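You operate a simulated robot arm through the tools that you are given. There is no shell and no other tool.

Carry out the task below with a simulated robot arm. There is one attempt and no reset: what you move stays moved.

Task
Zero the probe in the steel cup.
Fine: dip it, correct the probe dial by what the orange meter shows, dip again till it reads 0 C; probe back in its socket.

The check looks at the end state, three seconds after you hand in, the way a careful person would. Anything else that was tipped, shoved, dropped, spilled or broken makes it a failure.

Robot
A 6-joint arm with a four-finger gripper, fixed in place. Base frame: the origin is at the foot of the arm, x ahead of it, y to its left, z up; the work surface is at about z = 86.6. Units: cm, rad, N and s.
With the tool pointing down near the work surface it reaches from about 56 to 88 cm from the base axis. Its first joint turns from -2.897 to 2.897 rad. Payload 3.43 kg.
The tool frame sits at the grasp point between the pads (the TCP): z along the fingers, y along the line on which they close. The tips reach 3 cm beyond it. The gripper opens to 12 cm. The gripper's body begins 8.5 cm behind the TCP.
Orientation is told as [roll, pitch, yaw] about the base's x, y, z axes, in that order, counted from this pose: with the fingers straight down and closing along the base's y, the tool's x points along the base's -x, its y along +y and its z along -z.

Tools
- The arm moves only by the tool apply_moves. Its argument "increments" is a list of rows, each an object of numbers (a shift or turn left out is 0, a gripper value left out holds the last): "dx", "dy", "dz": the shift along the tool's x, y, z in cm; "wx", "wy", "wz": the turn, a rotation vector about the tool's x, y, z in rad; "claw": the finger opening in cm, from 0 to 12. In form: [{"dx": .., "dy": .., "dz": .., "wx": .., "wy": .., "wz": .., "claw": ..}, ...]. A call has 1 to 20 rows; each row is the pose to reach, as a shift and turn from the pose commanded when the call began, along the tool's axes at that moment. A row lasts 0.2 s, in which the tool goes at most 5 cm and 0.15 rad; a call with a longer step from one row to the next is refused whole, and so is a gripper value outside its range. Where a pose cannot be reached the arm comes as near as it can. A force on the tool above 40 N (or 10 N above the force at the start of the call, whichever is more), or a blocked arm, ends the call early, and 0.2 s more pass. The fingers move at their own pace and stop on an object; they squeeze with about 45 N. The grip force told is the motor's: it shows also when the fingers shut on nothing. Time passes only in rows, and 0.2 s behind the last, so rows that repeat a pose let the fingers close. The reply holds the time, the measured pose of the TCP, the force on the tool along the base axes, the opening and the grip force, in the units named above and with some noise, with the torque about the TCP (base axes, N m) and any sound that the robot's microphone picked up, and new pictures: "views" is both (left out), scene, wrist or none.
- Cameras (640 x 400 px; columns grow to the right, rows downward): "scene" is fixed at [39.81, 64.67, 149.5]; the picture's right is [-1.00, 0.01, 0.00], its down [0.00, 0.39, -0.92] and it looks along [-0.01, -0.92, -0.39] (base axes); focal length 355 px, centre (320, 200). "wrist" rides on the gripper at [7.1, -1.7, -12.1] in the tool frame; the picture's right is [0.23, 0.97, 0.00], its down [-0.81, 0.19, -0.55] and it looks along [-0.54, 0.13, 0.83] (tool axes); focal length 275 px, centre (320, 200). There is no depth. A picture from a camera that has moved, and an enlarged one, comes with that camera's place and axes in the base frame and with its lens.
- lift_body(by): slides the trunk up (or, below 0, down) by that many cm; the arm rides with it, the base frame stays. It gives what a move gives, with no picture.
- zoom(camera, box): a new picture of the part [left, top, right, bottom] of that camera's present view, enlarged. No time passes.
- sign_off(): hands the job in; it is judged then, once.

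Nothing tells you positions but the pictures and the camera data. Unless the task says otherwise, let go and move clear before handing in.

The tools are called as a command line: name --argument value ..., lists and objects as JSON in quotes. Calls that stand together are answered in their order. apply_moves: Moves the arm, as the interface text tells. Its arguments: {"type":"object","properties":{"increments":{"type":"array"},"views":{"type":"string","enum":["both","scene","wrist","none"]}},"required":["increments"]} The other tools are called the same way: lift_body (by) slides the trunk up or down; zoom (camera, box) takes an enlarged picture of a part of a camera's view; sign_off () hands the job in.

At the start:

```text
clock: 0.0
tcp_pos: [31.14, -39.28, 125.68]
tool_rot: [0.0, -0.001, 0.001]
contact_force: [-0.7, -0.4, -0.7]
torque: [0.04, 0.01, -0.01]
finger_gap: 12.01
gripper_force: 0.1
trunk travel left (down, up): [-27.5, 26.5]
```

scene: 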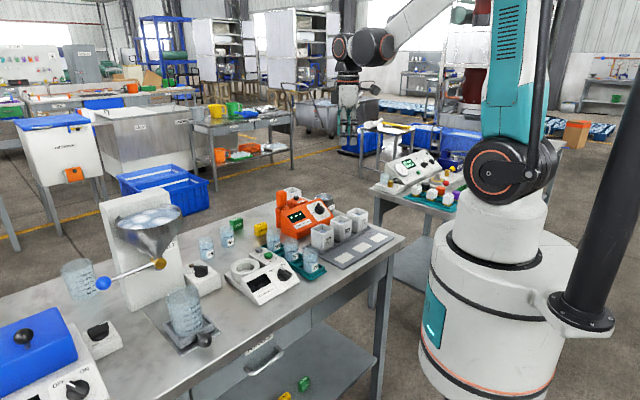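
wrist: 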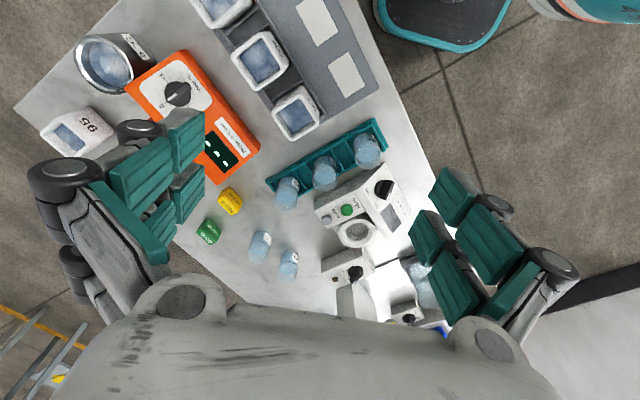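

I see a lab bench with an orange meter, a steel cup, white tubs and other devices. I'll look closer before moving anything.

zoom --camera "scene" --box '[180, 170, 420, 320]'

zoom --camera "scene" --box '[260, 180, 360, 242]'

zoom --camera "wrist" --box '[30, 0, 270, 150]'

zoom --camera "wrist" --box '[180, 100, 450, 340]'

zoom --camera "scene" --box '[0, 180, 240, 400]'

```text
2.67 times, centred on (300, 245) of scene
camera zoom: at [39.81, 64.67, 149.5], right [-1.0, 0.01, 0.0], down [0.0, 0.39, -0.92], along [-0.01, -0.92, -0.39], focal length 946 px, centre (373, 80)
```

zoom: 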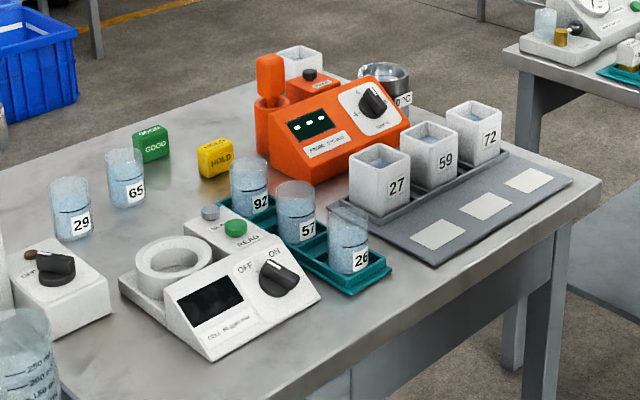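

```text
6.40 times, centred on (310, 211) of scene
camera zoom: at [39.81, 64.67, 149.5], right [-1.0, 0.01, 0.0], down [0.0, 0.39, -0.92], along [-0.01, -0.92, -0.39], focal length 2270 px, centre (384, 130)
```

zoom: 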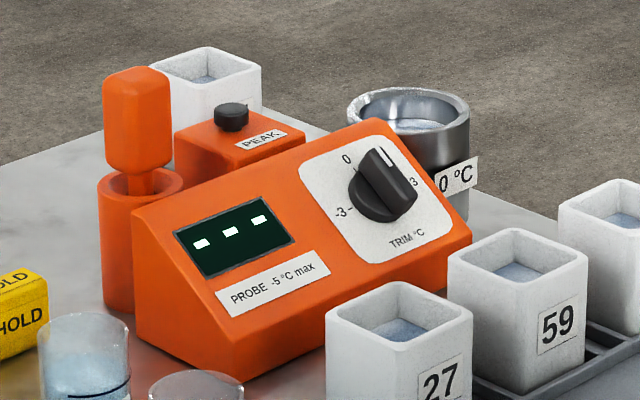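

```text
2.67 times, centred on (150, 75) of wrist
camera zoom: at [24.0, -40.99, 137.72], right [-0.23, 0.97, 0.0], down [0.81, 0.19, 0.55], along [0.54, 0.13, -0.83], focal length 734 px, centre (773, 533)
```

zoom: 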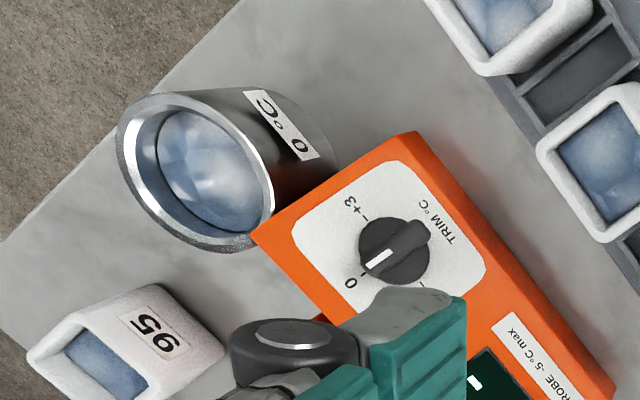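

```text
1.67 times, centred on (315, 220) of wrist
camera zoom: at [24.0, -40.99, 137.72], right [-0.23, 0.97, 0.0], down [0.81, 0.19, 0.55], along [0.54, 0.13, -0.83], focal length 459 px, centre (328, 167)
```

zoom: 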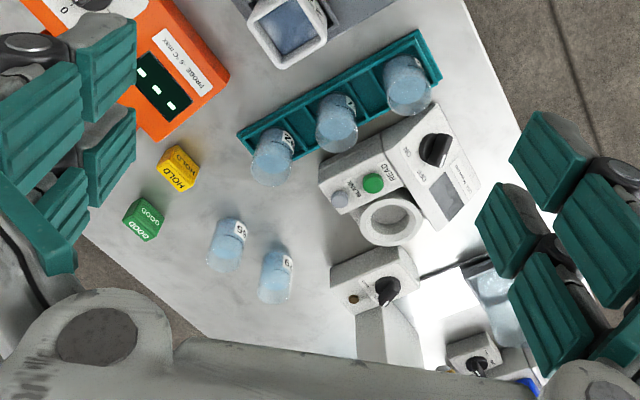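

```text
1.82 times, centred on (120, 290) of scene
camera zoom: at [39.81, 64.67, 149.5], right [-1.0, 0.01, 0.0], down [0.0, 0.39, -0.92], along [-0.01, -0.92, -0.39], focal length 645 px, centre (684, 36)
```

zoom: 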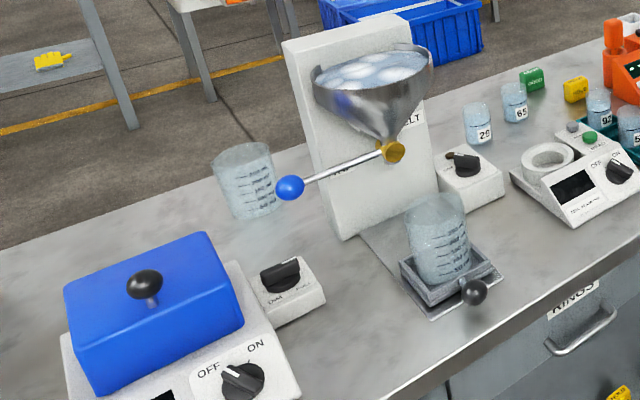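

I take the meter to be near (45,-55), the probe upright in its socket at about (52,-52), and the 0 °C steel cup near (37,-70). I'll move the arm high above them for a clear wrist view.

apply_moves --increments '[{"dy": -4}, {"dy": -8}, {"dy": -12}, {"dy": -16}, {"dy": -18}, {"dy": -18}]'

zoom --camera "scene" --box '[285, 205, 335, 236]'

zoom --camera "scene" --box '[370, 140, 480, 220]'

```text
clock: 1.4
tcp_pos: [31.28, -57.43, 125.59]
tool_rot: [0.001, 0.001, 0.001]
contact_force: [-0.5, 0.7, -0.6]
torque: [-0.04, 0.02, -0.01]
finger_gap: 11.99
gripper_force: 0.0
trunk travel left (down, up): [-27.5, 26.5]
camera wrist: at [24.1, -59.11, 137.66], right [-0.23, 0.97, 0.0], down [0.81, 0.19, 0.55], along [0.54, 0.13, -0.83], focal length 275 px, centre (320, 200)
```

scene: 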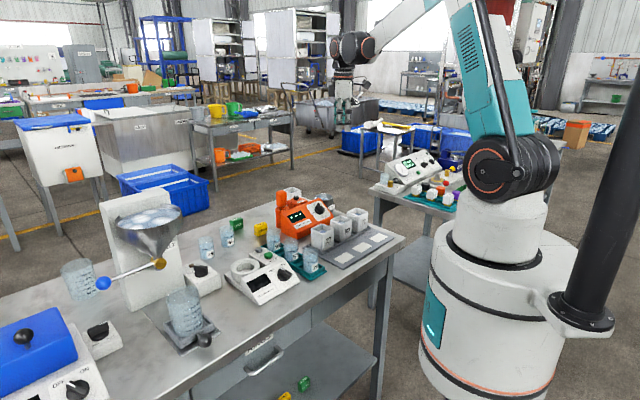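
wrist: 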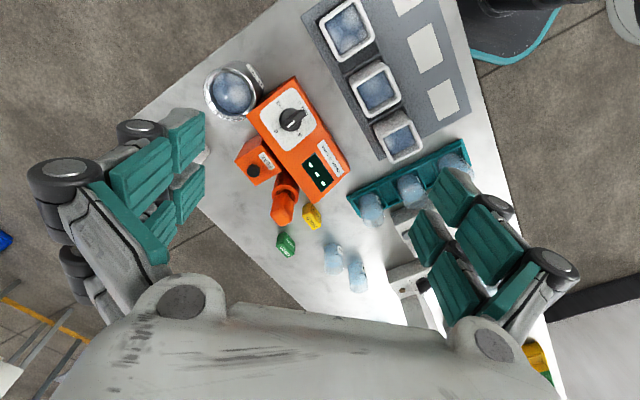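

```text
12.80 times, centred on (310, 220) of scene
camera zoom: at [39.81, 64.67, 149.5], right [-1.0, 0.01, 0.0], down [0.0, 0.39, -0.92], along [-0.01, -0.92, -0.39], focal length 4541 px, centre (448, -62)
```

zoom: 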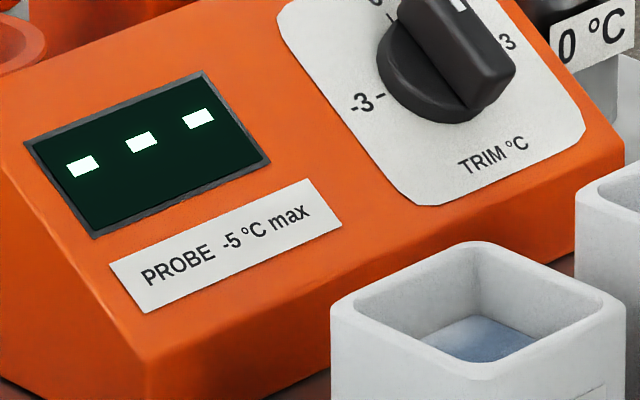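

```text
5.00 times, centred on (425, 180) of scene
camera zoom: at [39.81, 64.67, 149.5], right [-1.0, 0.01, 0.0], down [0.0, 0.39, -0.92], along [-0.01, -0.92, -0.39], focal length 1774 px, centre (-205, 300)
```

zoom: 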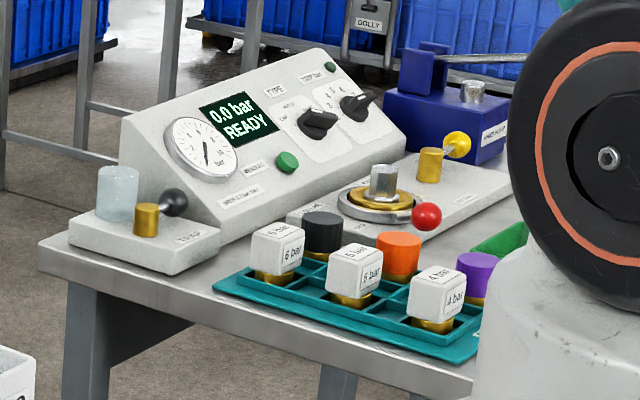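

The probe stands in a socket on the side of the meter, next to the PEAK button. I'll enlarge the wrist view to get its position.

zoom --camera "wrist" --box '[200, 50, 360, 150]'

zoom --camera "wrist" --box '[220, 125, 364, 215]'

zoom --camera "wrist" --box '[250, 170, 330, 265]'

zoom --camera "scene" --box '[265, 180, 345, 242]'

```text
4.00 times, centred on (280, 100) of wrist
camera zoom: at [24.1, -59.11, 137.66], right [-0.23, 0.97, 0.0], down [0.81, 0.19, 0.55], along [0.54, 0.13, -0.83], focal length 1101 px, centre (480, 600)
```

zoom: 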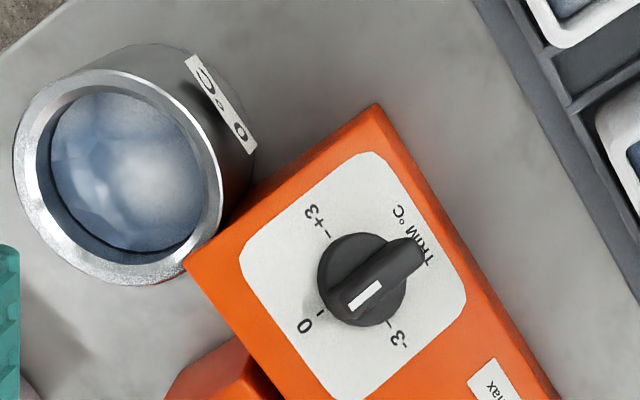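

```text
4.44 times, centred on (292, 170) of wrist
camera zoom: at [24.1, -59.11, 137.66], right [-0.23, 0.97, 0.0], down [0.81, 0.19, 0.55], along [0.54, 0.13, -0.83], focal length 1224 px, centre (444, 333)
```

zoom: 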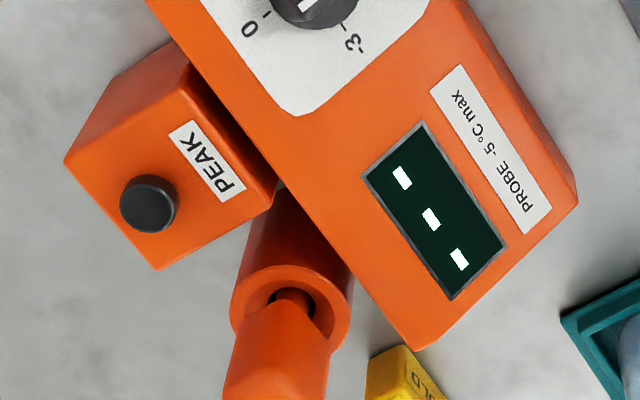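

```text
4.21 times, centred on (290, 218) of wrist
camera zoom: at [24.1, -59.11, 137.66], right [-0.23, 0.97, 0.0], down [0.81, 0.19, 0.55], along [0.54, 0.13, -0.83], focal length 1159 px, centre (446, 126)
```

zoom: 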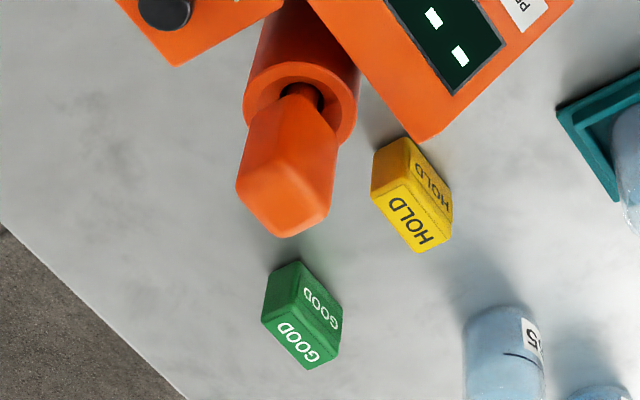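

```text
6.45 times, centred on (305, 211) of scene
camera zoom: at [39.81, 64.67, 149.5], right [-1.0, 0.01, 0.0], down [0.0, 0.39, -0.92], along [-0.01, -0.92, -0.39], focal length 2289 px, centre (417, 129)
```

zoom: 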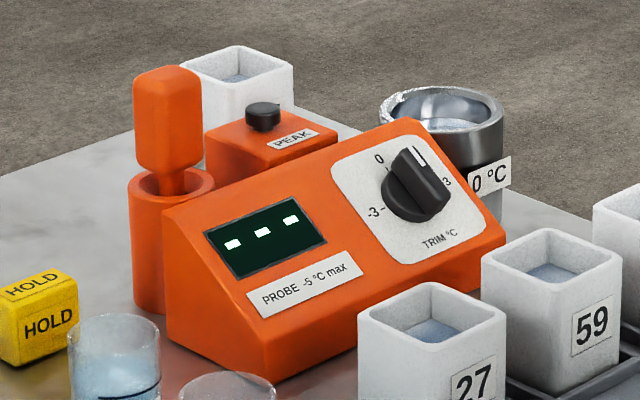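

The two views agree on the probe handle: its top is at about (52.9,-58.8,100.8) and the socket rim is at z≈94. The meter is turned 45°, so I'll go above the handle with the tool yawed -45° and check alignment there.

apply_moves --increments '[{"dx": -3.6, "dy": -0.2, "dz": 2, "wz": 0.131}, {"dx": -7.2, "dy": -0.5, "dz": 4, "wz": 0.262}, {"dx": -10.8, "dy": -0.7, "dz": 6, "wz": 0.393}, {"dx": -14.4, "dy": -0.9, "dz": 8, "wz": 0.524}, {"dx": -18, "dy": -1.1, "dz": 10, "wz": 0.655}, {"dx": -21.6, "dy": -1.4, "dz": 12, "wz": 0.785}, {"dx": -21.6, "dy": -1.4, "dz": 12, "wz": 0.785, "claw": 9}, {"dx": -21.6, "dy": -1.4, "dz": 12, "wz": 0.785, "claw": 9}]'

```text
clock: 3.2
tcp_pos: [52.83, -58.81, 113.49]
tool_rot: [0.0, 0.0, -0.786]
contact_force: [-0.4, 0.0, -0.4]
torque: [0.04, 0.03, 0.02]
finger_gap: 9.0
gripper_force: 0.1
trunk travel left (down, up): [-27.5, 26.5]
camera wrist: at [46.63, -54.87, 125.57], right [0.53, 0.85, 0.0], down [0.71, -0.44, 0.55], along [0.47, -0.29, -0.83], focal length 275 px, centre (320, 200)
```

scene: 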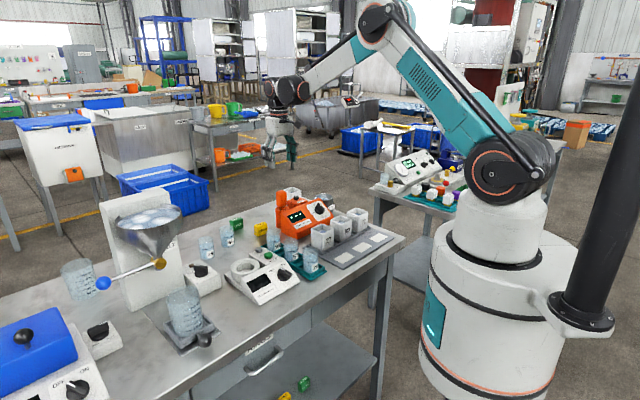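
wrist: 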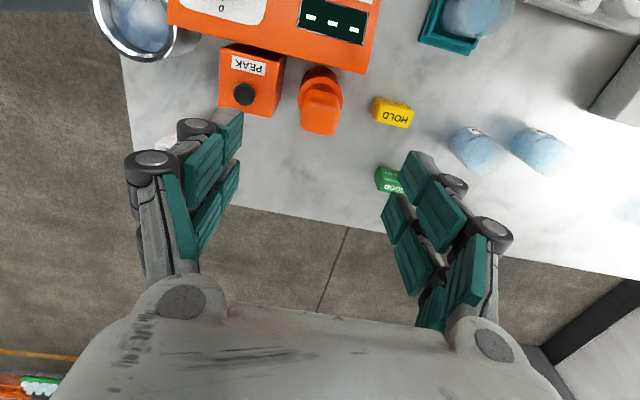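

zoom --camera "wrist" --box '[200, 0, 440, 150]'

zoom --camera "wrist" --box '[280, 50, 360, 150]'

zoom --camera "scene" --box '[230, 110, 330, 230]'

```text
2.67 times, centred on (320, 75) of wrist
camera zoom: at [46.63, -54.87, 125.57], right [0.53, 0.85, 0.0], down [0.71, -0.44, 0.55], along [0.47, -0.29, -0.83], focal length 734 px, centre (320, 533)
```

zoom: 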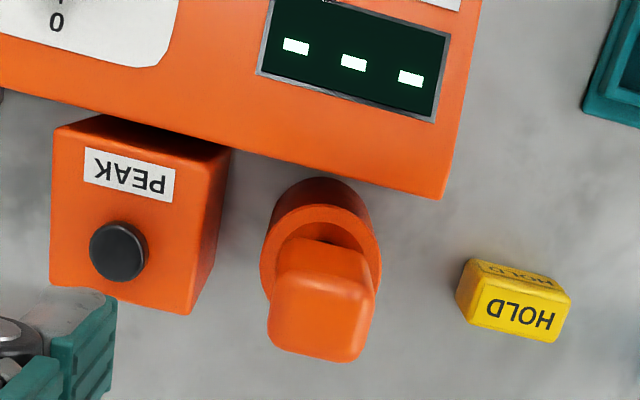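

```text
4.00 times, centred on (320, 100) of wrist
camera zoom: at [46.63, -54.87, 125.57], right [0.53, 0.85, 0.0], down [0.71, -0.44, 0.55], along [0.47, -0.29, -0.83], focal length 1101 px, centre (320, 600)
```

zoom: 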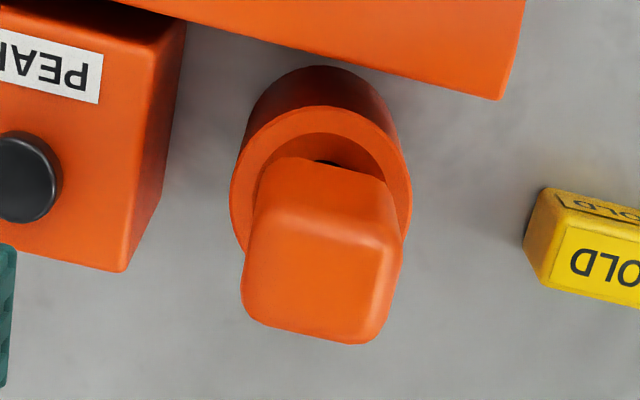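

```text
3.33 times, centred on (280, 170) of scene
camera zoom: at [39.81, 64.67, 149.5], right [-1.0, 0.01, 0.0], down [0.0, 0.39, -0.92], along [-0.01, -0.92, -0.39], focal length 1182 px, centre (453, 300)
```

zoom: 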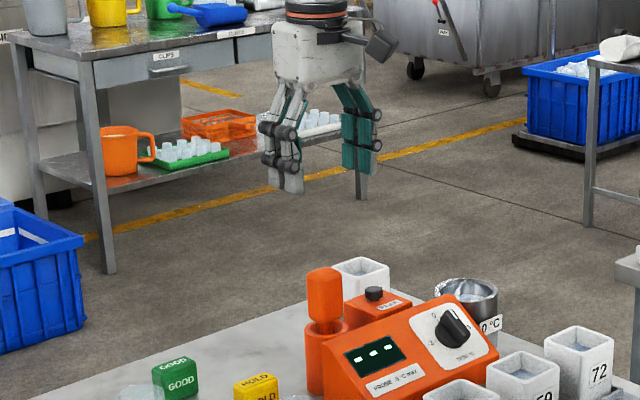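

The handle lies on the tool axis and its faces line up with the fingers. I'll narrow the gripper to clear the PEAK box, descend and stop just short to check.

apply_moves --increments '[{"dz": 3, "claw": 7}, {"dz": 6, "claw": 7}, {"dz": 9}, {"dz": 11.5}, {"dz": 13.5}, {"dz": 15}, {"dz": 15}]'

zoom --camera "scene" --box '[250, 150, 350, 240]'

zoom --camera "wrist" --box '[180, 50, 460, 250]'

```text
clock: 4.8
tcp_pos: [52.9, -58.69, 98.72]
tool_rot: [0.001, 0.001, -0.784]
contact_force: [0.4, 0.2, 0.2]
torque: [0.03, 0.02, -0.02]
finger_gap: 6.99
gripper_force: 0.0
trunk travel left (down, up): [-27.5, 26.5]
camera wrist: at [46.54, -54.84, 110.65], right [0.52, 0.85, 0.0], down [0.71, -0.44, 0.55], along [0.47, -0.29, -0.83], focal length 275 px, centre (320, 200)
```

scene: 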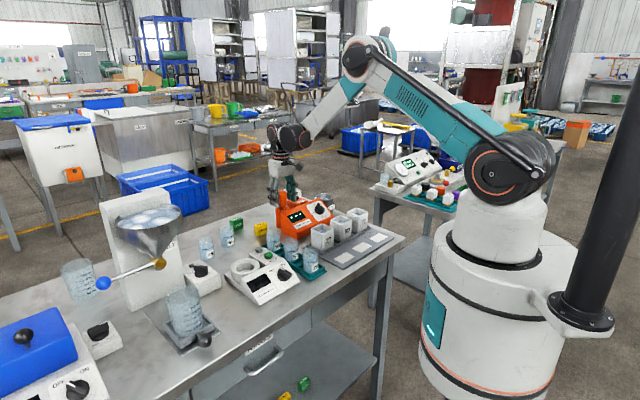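
wrist: 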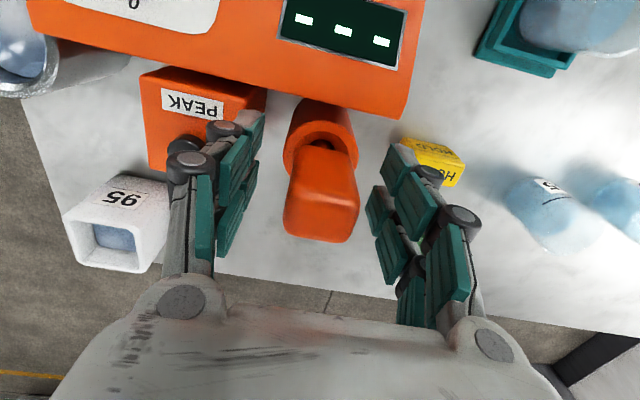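

```text
4.44 times, centred on (300, 195) of scene
camera zoom: at [39.81, 64.67, 149.5], right [-1.0, 0.01, 0.0], down [0.0, 0.39, -0.92], along [-0.01, -0.92, -0.39], focal length 1577 px, centre (409, 222)
```

zoom: 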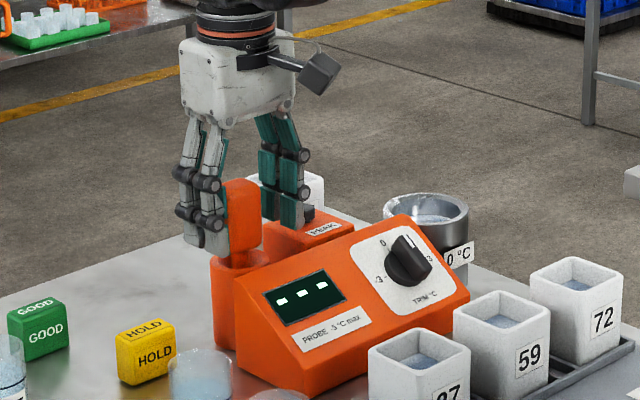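

```text
2.00 times, centred on (320, 150) of wrist
camera zoom: at [46.54, -54.84, 110.65], right [0.52, 0.85, 0.0], down [0.71, -0.44, 0.55], along [0.47, -0.29, -0.83], focal length 551 px, centre (320, 300)
```

zoom: 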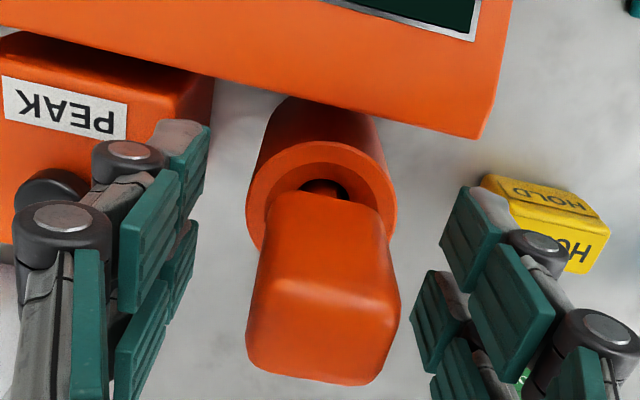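

The handle is centred between the fingers and the tips are just above the socket. Closing the gripper now.

apply_moves --increments '[{"claw": 2}, {"claw": 2}, {"claw": 2}, {"claw": 2}]' --views "wrist"

```text
clock: 5.8
tcp_pos: [52.81, -58.85, 98.67]
tool_rot: [0.001, -0.001, -0.784]
contact_force: [0.4, 0.4, 1.1]
torque: [0.11, -0.04, 0.02]
finger_gap: 3.5
gripper_force: 44.7
trunk travel left (down, up): [-27.5, 26.5]
camera wrist: at [46.54, -54.83, 110.68], right [0.52, 0.85, 0.0], down [0.71, -0.44, 0.55], along [0.47, -0.29, -0.83], focal length 275 px, centre (320, 200)
```

wrist: 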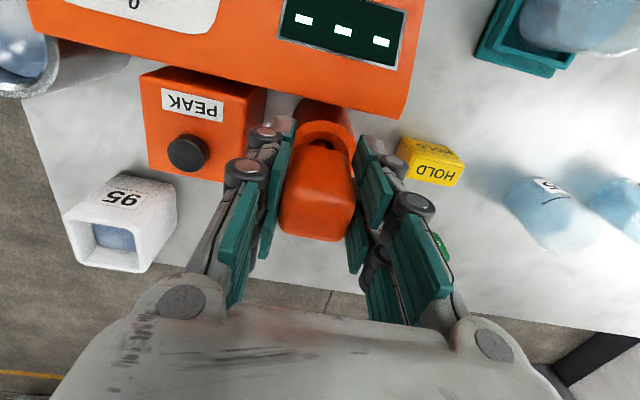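

The gripper holds at 3.5 cm with 44.7 N. I'll lift straight up, slowly, and watch the shaft.

apply_moves --increments '[{"dz": -1}, {"dz": -2.5}, {"dz": -4}, {"dz": -6}, {"dz": -8}, {"dz": -10}, {"dz": -12}, {"dz": -13}, {"dz": -13}]'

zoom --camera "scene" --box '[240, 130, 360, 230]'

zoom --camera "wrist" --box '[220, 0, 420, 260]'

```text
clock: 7.8
tcp_pos: [52.81, -58.65, 111.73]
tool_rot: [0.0, 0.001, -0.784]
contact_force: [0.5, -0.1, -0.5]
torque: [0.01, 0.04, -0.02]
finger_gap: 3.51
gripper_force: 45.3
trunk travel left (down, up): [-27.5, 26.5]
camera wrist: at [46.48, -54.8, 123.8], right [0.52, 0.85, 0.0], down [0.71, -0.44, 0.55], along [0.47, -0.29, -0.83], focal length 275 px, centre (320, 200)
```

scene: 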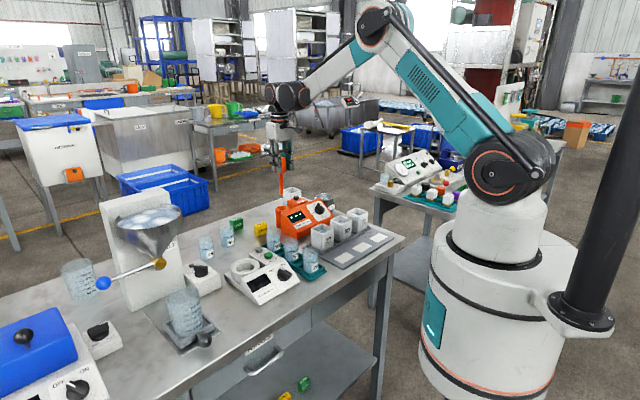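
wrist: 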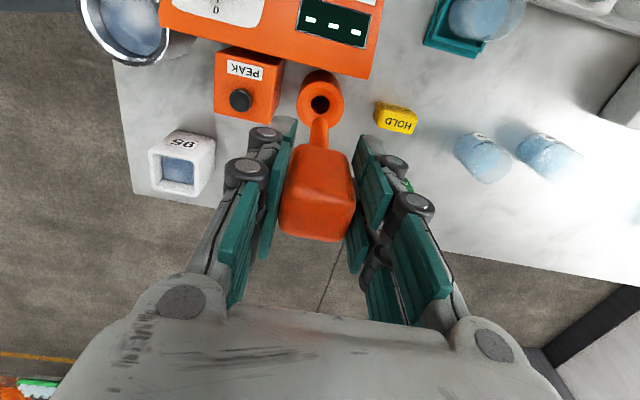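

```text
4.00 times, centred on (300, 180) of scene
camera zoom: at [39.81, 64.67, 149.5], right [-1.0, 0.01, 0.0], down [0.0, 0.39, -0.92], along [-0.01, -0.92, -0.39], focal length 1419 px, centre (400, 280)
```

zoom: 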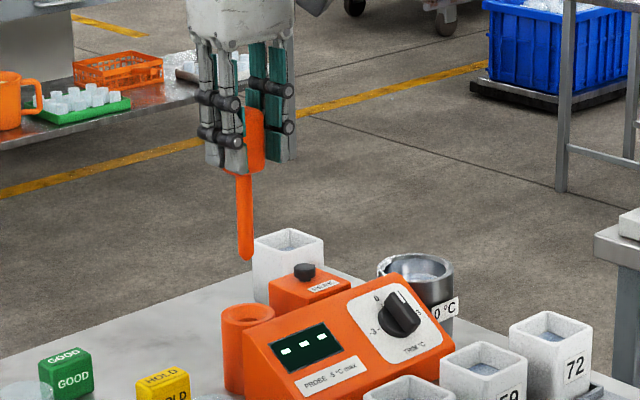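

```text
1.54 times, centred on (320, 130) of wrist
camera zoom: at [46.48, -54.8, 123.8], right [0.52, 0.85, 0.0], down [0.71, -0.44, 0.55], along [0.47, -0.29, -0.83], focal length 424 px, centre (320, 308)
```

zoom: 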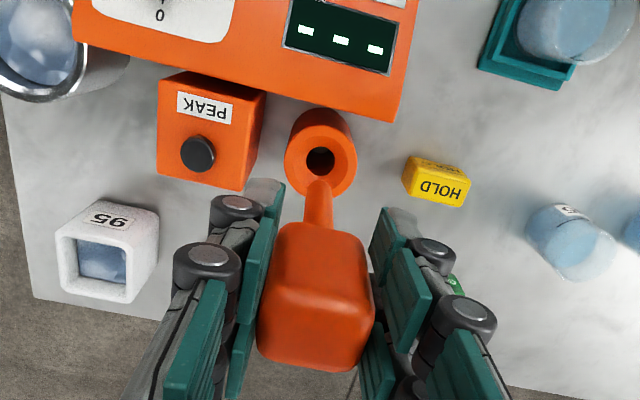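

The shaft tip hangs about 12.5 cm below the TCP, at roughly z 99. I'll rise a little more, carry the probe over the cup at (36.8,-70.0) and look again before dipping.

apply_moves --increments '[{"dz": -3}, {"dx": 0.7, "dy": -3.9, "dz": -3}, {"dx": 1.4, "dy": -7.8, "dz": -3}, {"dx": 2.1, "dy": -11.7, "dz": -3}, {"dx": 2.8, "dy": -15.5, "dz": -3}, {"dx": 3.3, "dy": -18.3, "dz": -3}, {"dx": 3.3, "dy": -19.3, "dz": -3}, {"dx": 3.3, "dy": -19.3, "dz": -3}]'

zoom --camera "scene" --box '[270, 140, 370, 230]'

zoom --camera "wrist" --box '[220, 0, 420, 200]'

```text
clock: 9.6
tcp_pos: [36.82, -70.06, 114.51]
tool_rot: [-0.001, 0.0, -0.786]
contact_force: [-0.5, -0.9, 0.1]
torque: [-0.03, -0.01, 0.01]
finger_gap: 3.52
gripper_force: 45.7
trunk travel left (down, up): [-27.5, 26.5]
camera wrist: at [30.55, -66.19, 126.59], right [0.52, 0.85, 0.0], down [0.71, -0.44, 0.55], along [0.47, -0.29, -0.83], focal length 275 px, centre (320, 200)
```

scene: 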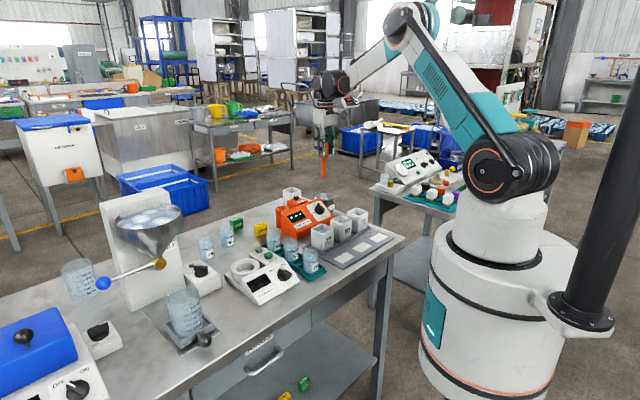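
wrist: 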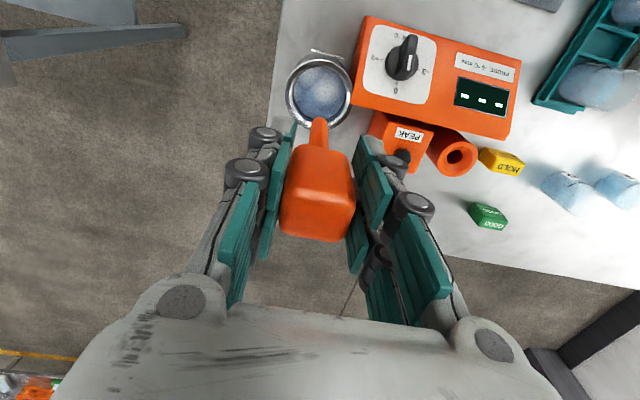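

```text
4.44 times, centred on (320, 185) of scene
camera zoom: at [39.81, 64.67, 149.5], right [-1.0, 0.01, 0.0], down [0.0, 0.39, -0.92], along [-0.01, -0.92, -0.39], focal length 1577 px, centre (320, 267)
```

zoom: 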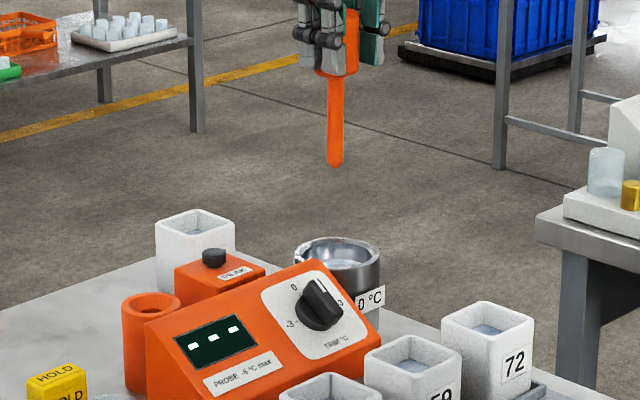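

```text
2.00 times, centred on (320, 100) of wrist
camera zoom: at [30.55, -66.19, 126.59], right [0.52, 0.85, 0.0], down [0.71, -0.44, 0.55], along [0.47, -0.29, -0.83], focal length 551 px, centre (320, 400)
```

zoom: 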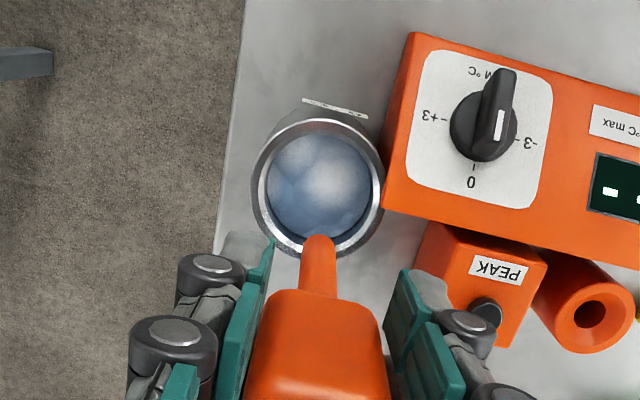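

The cup is centred under the probe. I'll lower it slowly into the ice water and watch the display.

apply_moves --increments '[{"dz": 2}, {"dz": 4}, {"dz": 6}, {"dz": 8}, {"dz": 9.5}, {"dz": 10.5}, {"dz": 11.5}, {"dz": 12.2}, {"dz": 12.2}]'

zoom --camera "scene" --box '[270, 160, 360, 240]'

zoom --camera "wrist" --box '[220, 0, 540, 200]'

```text
clock: 11.6
tcp_pos: [36.83, -70.07, 102.42]
tool_rot: [0.001, 0.001, -0.785]
contact_force: [0.3, -0.6, -1.2]
torque: [-0.02, 0.01, -0.02]
finger_gap: 3.49
gripper_force: 45.3
trunk travel left (down, up): [-27.5, 26.5]
camera wrist: at [30.53, -66.18, 114.53], right [0.52, 0.85, 0.0], down [0.71, -0.44, 0.55], along [0.47, -0.29, -0.83], focal length 275 px, centre (320, 200)
```

scene: 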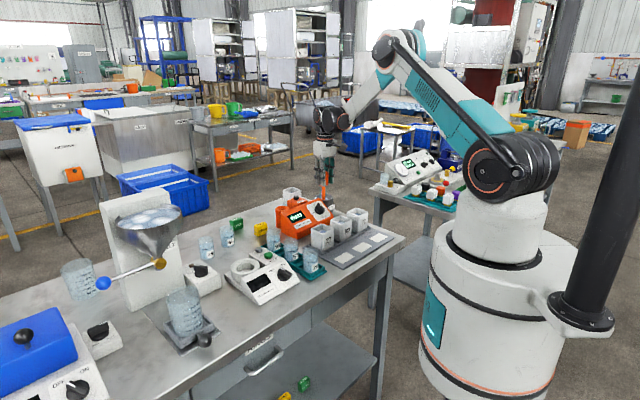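
wrist: 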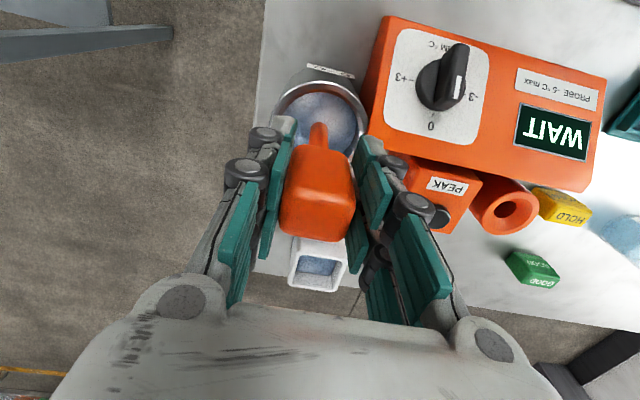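

```text
5.00 times, centred on (315, 200) of scene
camera zoom: at [39.81, 64.67, 149.5], right [-1.0, 0.01, 0.0], down [0.0, 0.39, -0.92], along [-0.01, -0.92, -0.39], focal length 1774 px, centre (345, 200)
```

zoom: 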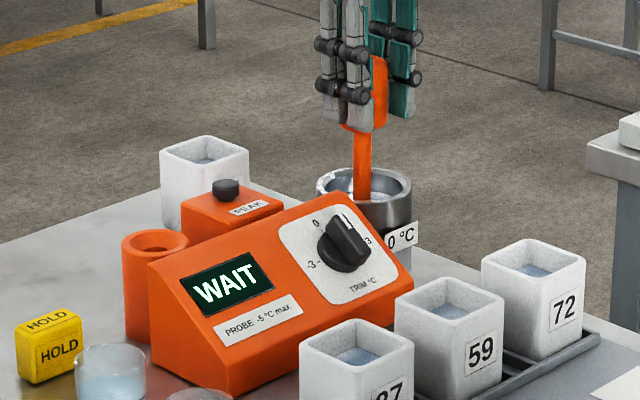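

```text
2.00 times, centred on (380, 100) of wrist
camera zoom: at [30.53, -66.18, 114.53], right [0.52, 0.85, 0.0], down [0.71, -0.44, 0.55], along [0.47, -0.29, -0.83], focal length 551 px, centre (200, 400)
```

zoom: 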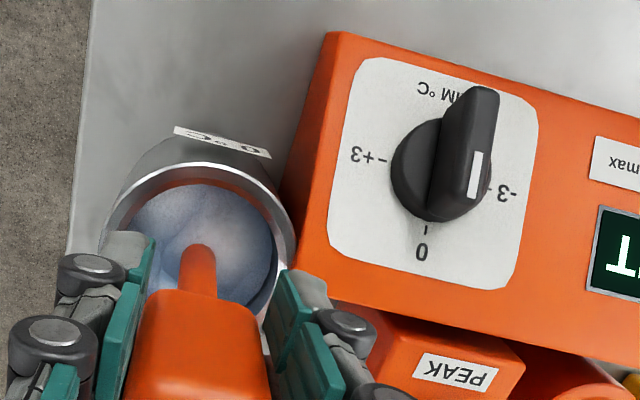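

The meter shows WAIT, so the probe is in the water. I'll hold still and let the reading settle.

apply_moves --increments '[{}, {}, {}, {}, {}, {}, {}, {}, {}, {}, {}, {}, {}, {}, {}]' --views "none"

zoom --camera "scene" --box '[280, 190, 350, 240]'

```text
clock: 14.8
tcp_pos: [36.83, -70.1, 102.5]
tool_rot: [-0.002, 0.0, -0.784]
contact_force: [0.6, 0.7, -0.1]
torque: [0.0, -0.06, -0.02]
finger_gap: 3.53
gripper_force: 45.6
trunk travel left (down, up): [-27.5, 26.5]
```

```text
8.00 times, centred on (315, 215) of scene
camera zoom: at [39.81, 64.67, 149.5], right [-1.0, 0.01, 0.0], down [0.0, 0.39, -0.92], along [-0.01, -0.92, -0.39], focal length 2838 px, centre (360, 80)
```

zoom: 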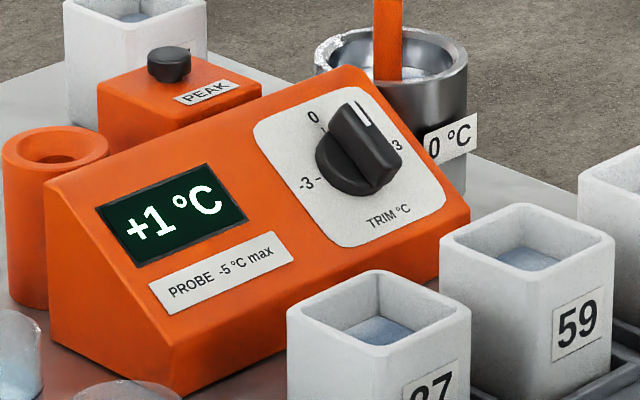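

It reads +1 °C. I'll wait a bit longer to make sure that's the settled value.

apply_moves --increments '[{}, {}, {}, {}, {}, {}, {}, {}, {}, {}, {}, {}, {}, {}, {}, {}, {}, {}, {}, {}]' --views "none"

zoom --camera "scene" --box '[290, 190, 350, 228]'

zoom --camera "wrist" --box '[370, 10, 510, 150]'

```text
clock: 19.0
tcp_pos: [36.85, -70.06, 102.59]
tool_rot: [-0.001, 0.0, -0.786]
contact_force: [-0.2, -0.4, -0.4]
torque: [0.0, 0.01, 0.0]
finger_gap: 3.5
gripper_force: 45.6
trunk travel left (down, up): [-27.5, 26.5]
```

```text
10.53 times, centred on (320, 209) of scene
camera zoom: at [39.81, 64.67, 149.5], right [-1.0, 0.01, 0.0], down [0.0, 0.39, -0.92], along [-0.01, -0.92, -0.39], focal length 3734 px, centre (320, 105)
```

zoom: 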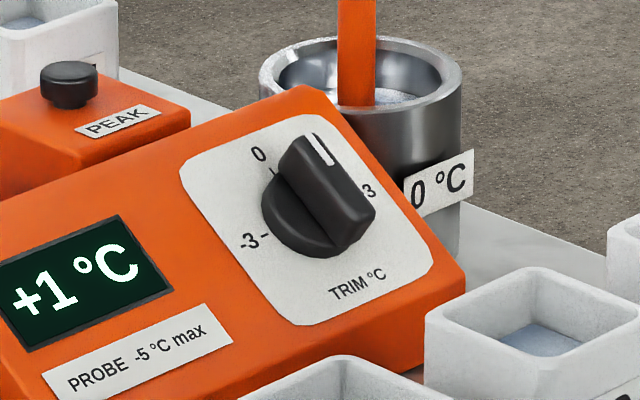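

```text
2.86 times, centred on (440, 80) of wrist
camera zoom: at [30.53, -66.18, 114.55], right [0.52, 0.85, 0.0], down [0.71, -0.44, 0.55], along [0.47, -0.29, -0.83], focal length 786 px, centre (-23, 543)
```

zoom: 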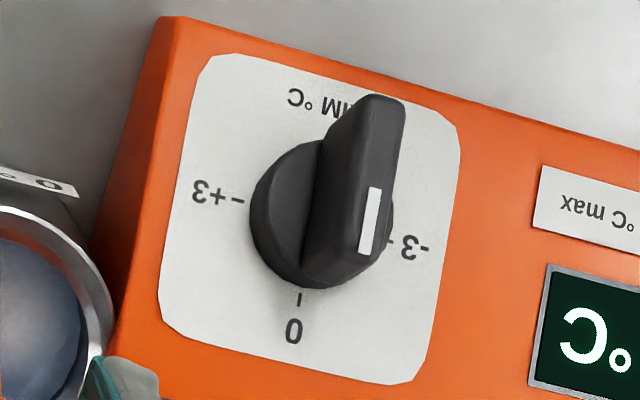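

The reading holds at +1 °C and the dial points to 0, so the trim has to go to -1. I'll lift the probe out and take it back over its socket first.

apply_moves --increments '[{"dz": -2}, {"dz": -5}, {"dz": -8.5}, {"dz": -12.2}, {"dz": -12.2}, {"dz": -12.2}, {"dx": -0.7, "dy": 3.9, "dz": -12.2}, {"dx": -1.4, "dy": 7.8, "dz": -12.2}, {"dx": -2.1, "dy": 11.7, "dz": -12.2}, {"dx": -2.8, "dy": 15.5, "dz": -12.2}, {"dx": -3.3, "dy": 18.3, "dz": -12.2}, {"dx": -3.3, "dy": 19.3, "dz": -12.2}, {"dx": -3.3, "dy": 19.3, "dz": -12.2}, {"dx": -3.3, "dy": 19.3, "dz": -9.2}, {"dx": -3.3, "dy": 19.3, "dz": -9.2}]'

zoom --camera "scene" --box '[250, 150, 330, 230]'

zoom --camera "wrist" --box '[260, 50, 400, 180]'

```text
clock: 22.2
tcp_pos: [52.91, -58.73, 111.59]
tool_rot: [0.001, 0.0, -0.785]
contact_force: [-0.5, 0.4, -0.9]
torque: [-0.01, -0.01, -0.01]
finger_gap: 3.53
gripper_force: 45.1
trunk travel left (down, up): [-27.5, 26.5]
camera wrist: at [46.73, -54.79, 123.64], right [0.52, 0.85, 0.0], down [0.71, -0.44, 0.55], along [0.47, -0.29, -0.83], focal length 275 px, centre (320, 200)
```

scene: 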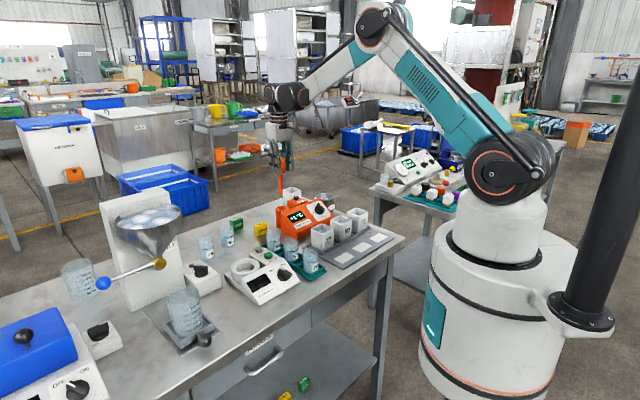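
wrist: 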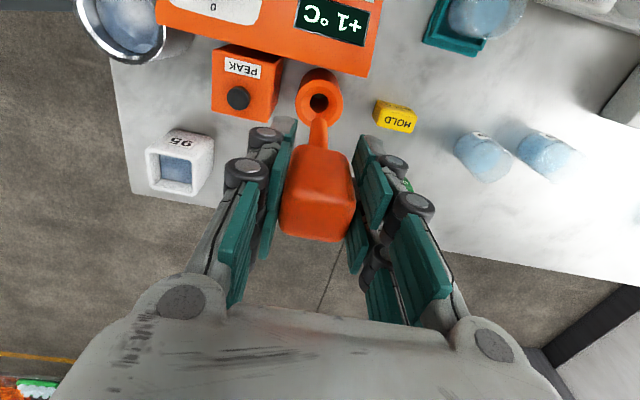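

```text
5.00 times, centred on (290, 190) of scene
camera zoom: at [39.81, 64.67, 149.5], right [-1.0, 0.01, 0.0], down [0.0, 0.39, -0.92], along [-0.01, -0.92, -0.39], focal length 1774 px, centre (470, 250)
```

zoom: 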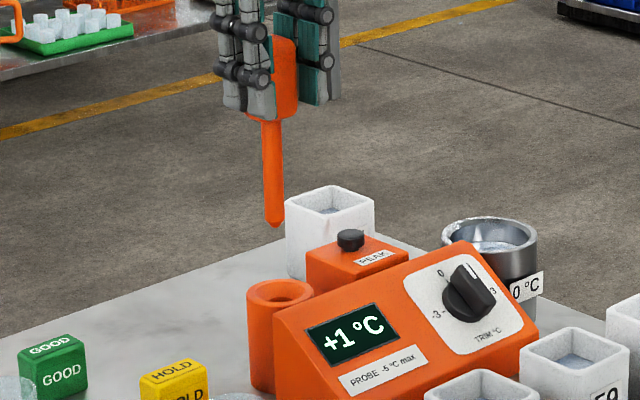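

```text
3.08 times, centred on (330, 115) of wrist
camera zoom: at [46.73, -54.79, 123.64], right [0.52, 0.85, 0.0], down [0.71, -0.44, 0.55], along [0.47, -0.29, -0.83], focal length 847 px, centre (289, 462)
```

zoom: 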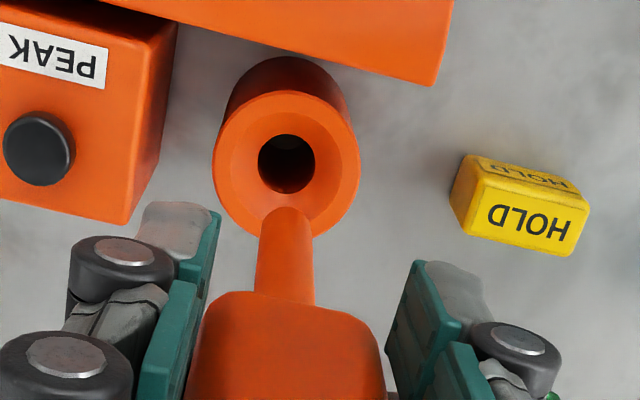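

The socket is a funnel and the probe sits right over it. I'll lower it back to the original grip height.

apply_moves --increments '[{"dz": 2}, {"dz": 4}, {"dz": 6}, {"dz": 8}, {"dz": 9.5}, {"dz": 11}, {"dz": 12}, {"dz": 12.6}, {"dz": 12.9}, {"dz": 12.9}]'

zoom --camera "scene" --box '[260, 160, 350, 230]'

```text
clock: 24.4
tcp_pos: [52.88, -58.84, 98.7]
tool_rot: [-0.001, 0.0, -0.786]
contact_force: [0.3, 1.0, -1.0]
torque: [0.0, 0.03, 0.01]
finger_gap: 3.51
gripper_force: 44.9
trunk travel left (down, up): [-27.5, 26.5]
camera wrist: at [46.61, -54.92, 110.8], right [0.52, 0.85, 0.0], down [0.71, -0.44, 0.55], along [0.47, -0.29, -0.83], focal length 275 px, centre (320, 200)
```

scene: 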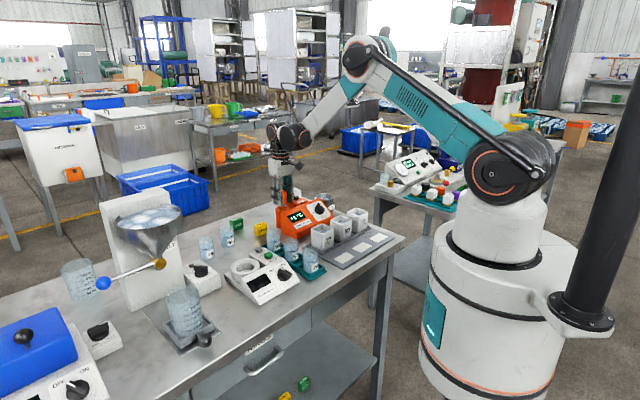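
wrist: 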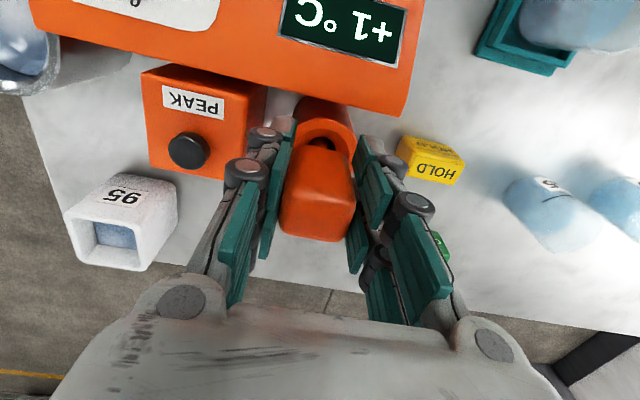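

```text
5.71 times, centred on (305, 195) of scene
camera zoom: at [39.81, 64.67, 149.5], right [-1.0, 0.01, 0.0], down [0.0, 0.39, -0.92], along [-0.01, -0.92, -0.39], focal length 2027 px, centre (406, 229)
```

zoom: 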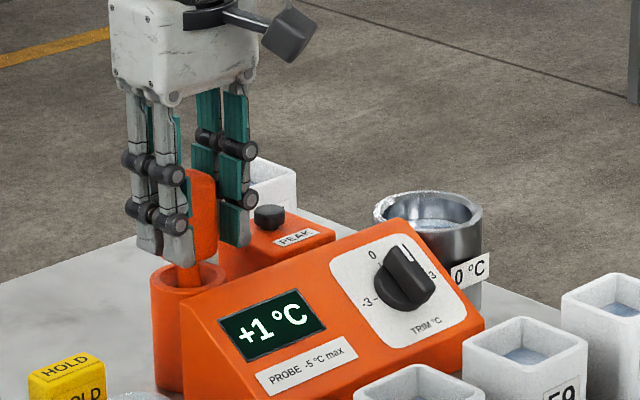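

The probe is seated. I'll release it to the same 7 cm opening as before and rise straight up.

apply_moves --increments '[{"claw": 5}, {"claw": 7}, {"claw": 7}, {"dz": -2}, {"dz": -5}, {"dz": -9}, {"dz": -13}, {"dz": -16}, {"dz": -16}]'

zoom --camera "scene" --box '[260, 180, 350, 240]'

zoom --camera "wrist" --box '[80, 0, 400, 160]'

```text
clock: 26.4
tcp_pos: [52.86, -58.75, 114.75]
tool_rot: [0.0, -0.001, -0.786]
contact_force: [-0.2, 0.3, 0.2]
torque: [0.0, 0.0, 0.0]
finger_gap: 7.0
gripper_force: 0.1
trunk travel left (down, up): [-27.5, 26.5]
camera wrist: at [46.62, -54.96, 126.82], right [0.52, 0.85, 0.0], down [0.71, -0.44, 0.55], along [0.47, -0.29, -0.83], focal length 275 px, centre (320, 200)
```

scene: 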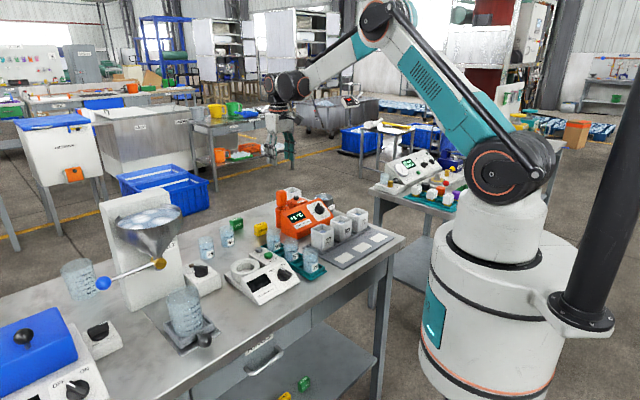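
wrist: 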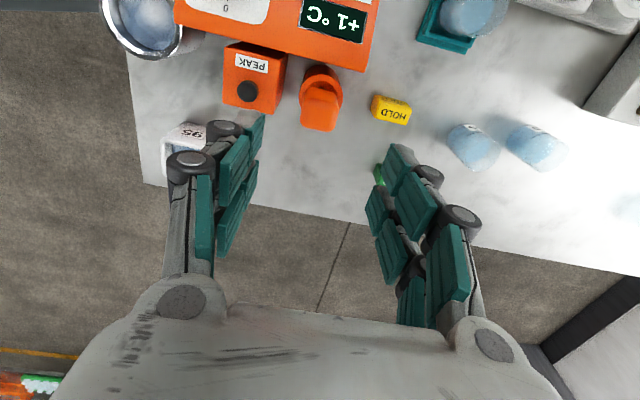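

```text
6.67 times, centred on (305, 210) of scene
camera zoom: at [39.81, 64.67, 149.5], right [-1.0, 0.01, 0.0], down [0.0, 0.39, -0.92], along [-0.01, -0.92, -0.39], focal length 2365 px, centre (420, 133)
```

zoom: 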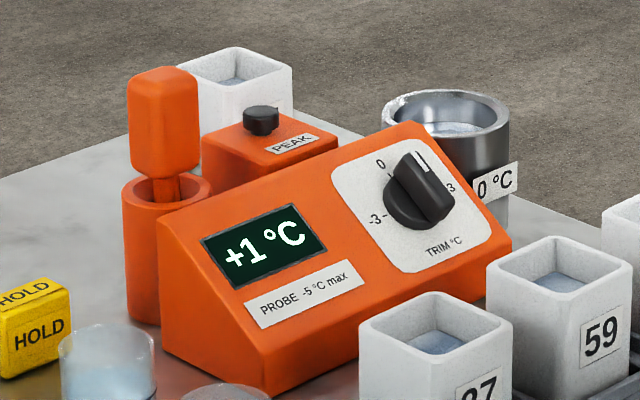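

```text
2.00 times, centred on (240, 80) of wrist
camera zoom: at [46.62, -54.96, 126.82], right [0.52, 0.85, 0.0], down [0.71, -0.44, 0.55], along [0.47, -0.29, -0.83], focal length 551 px, centre (480, 440)
```

zoom: 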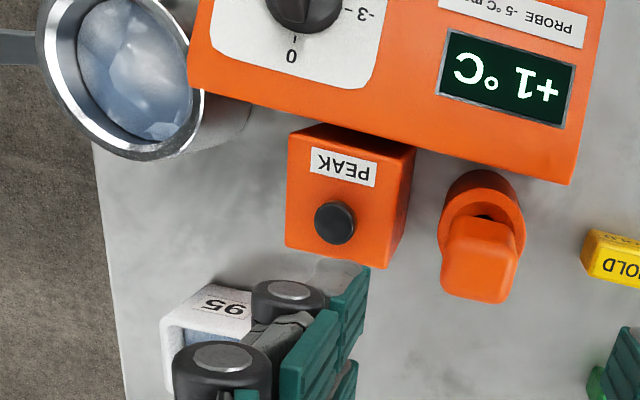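

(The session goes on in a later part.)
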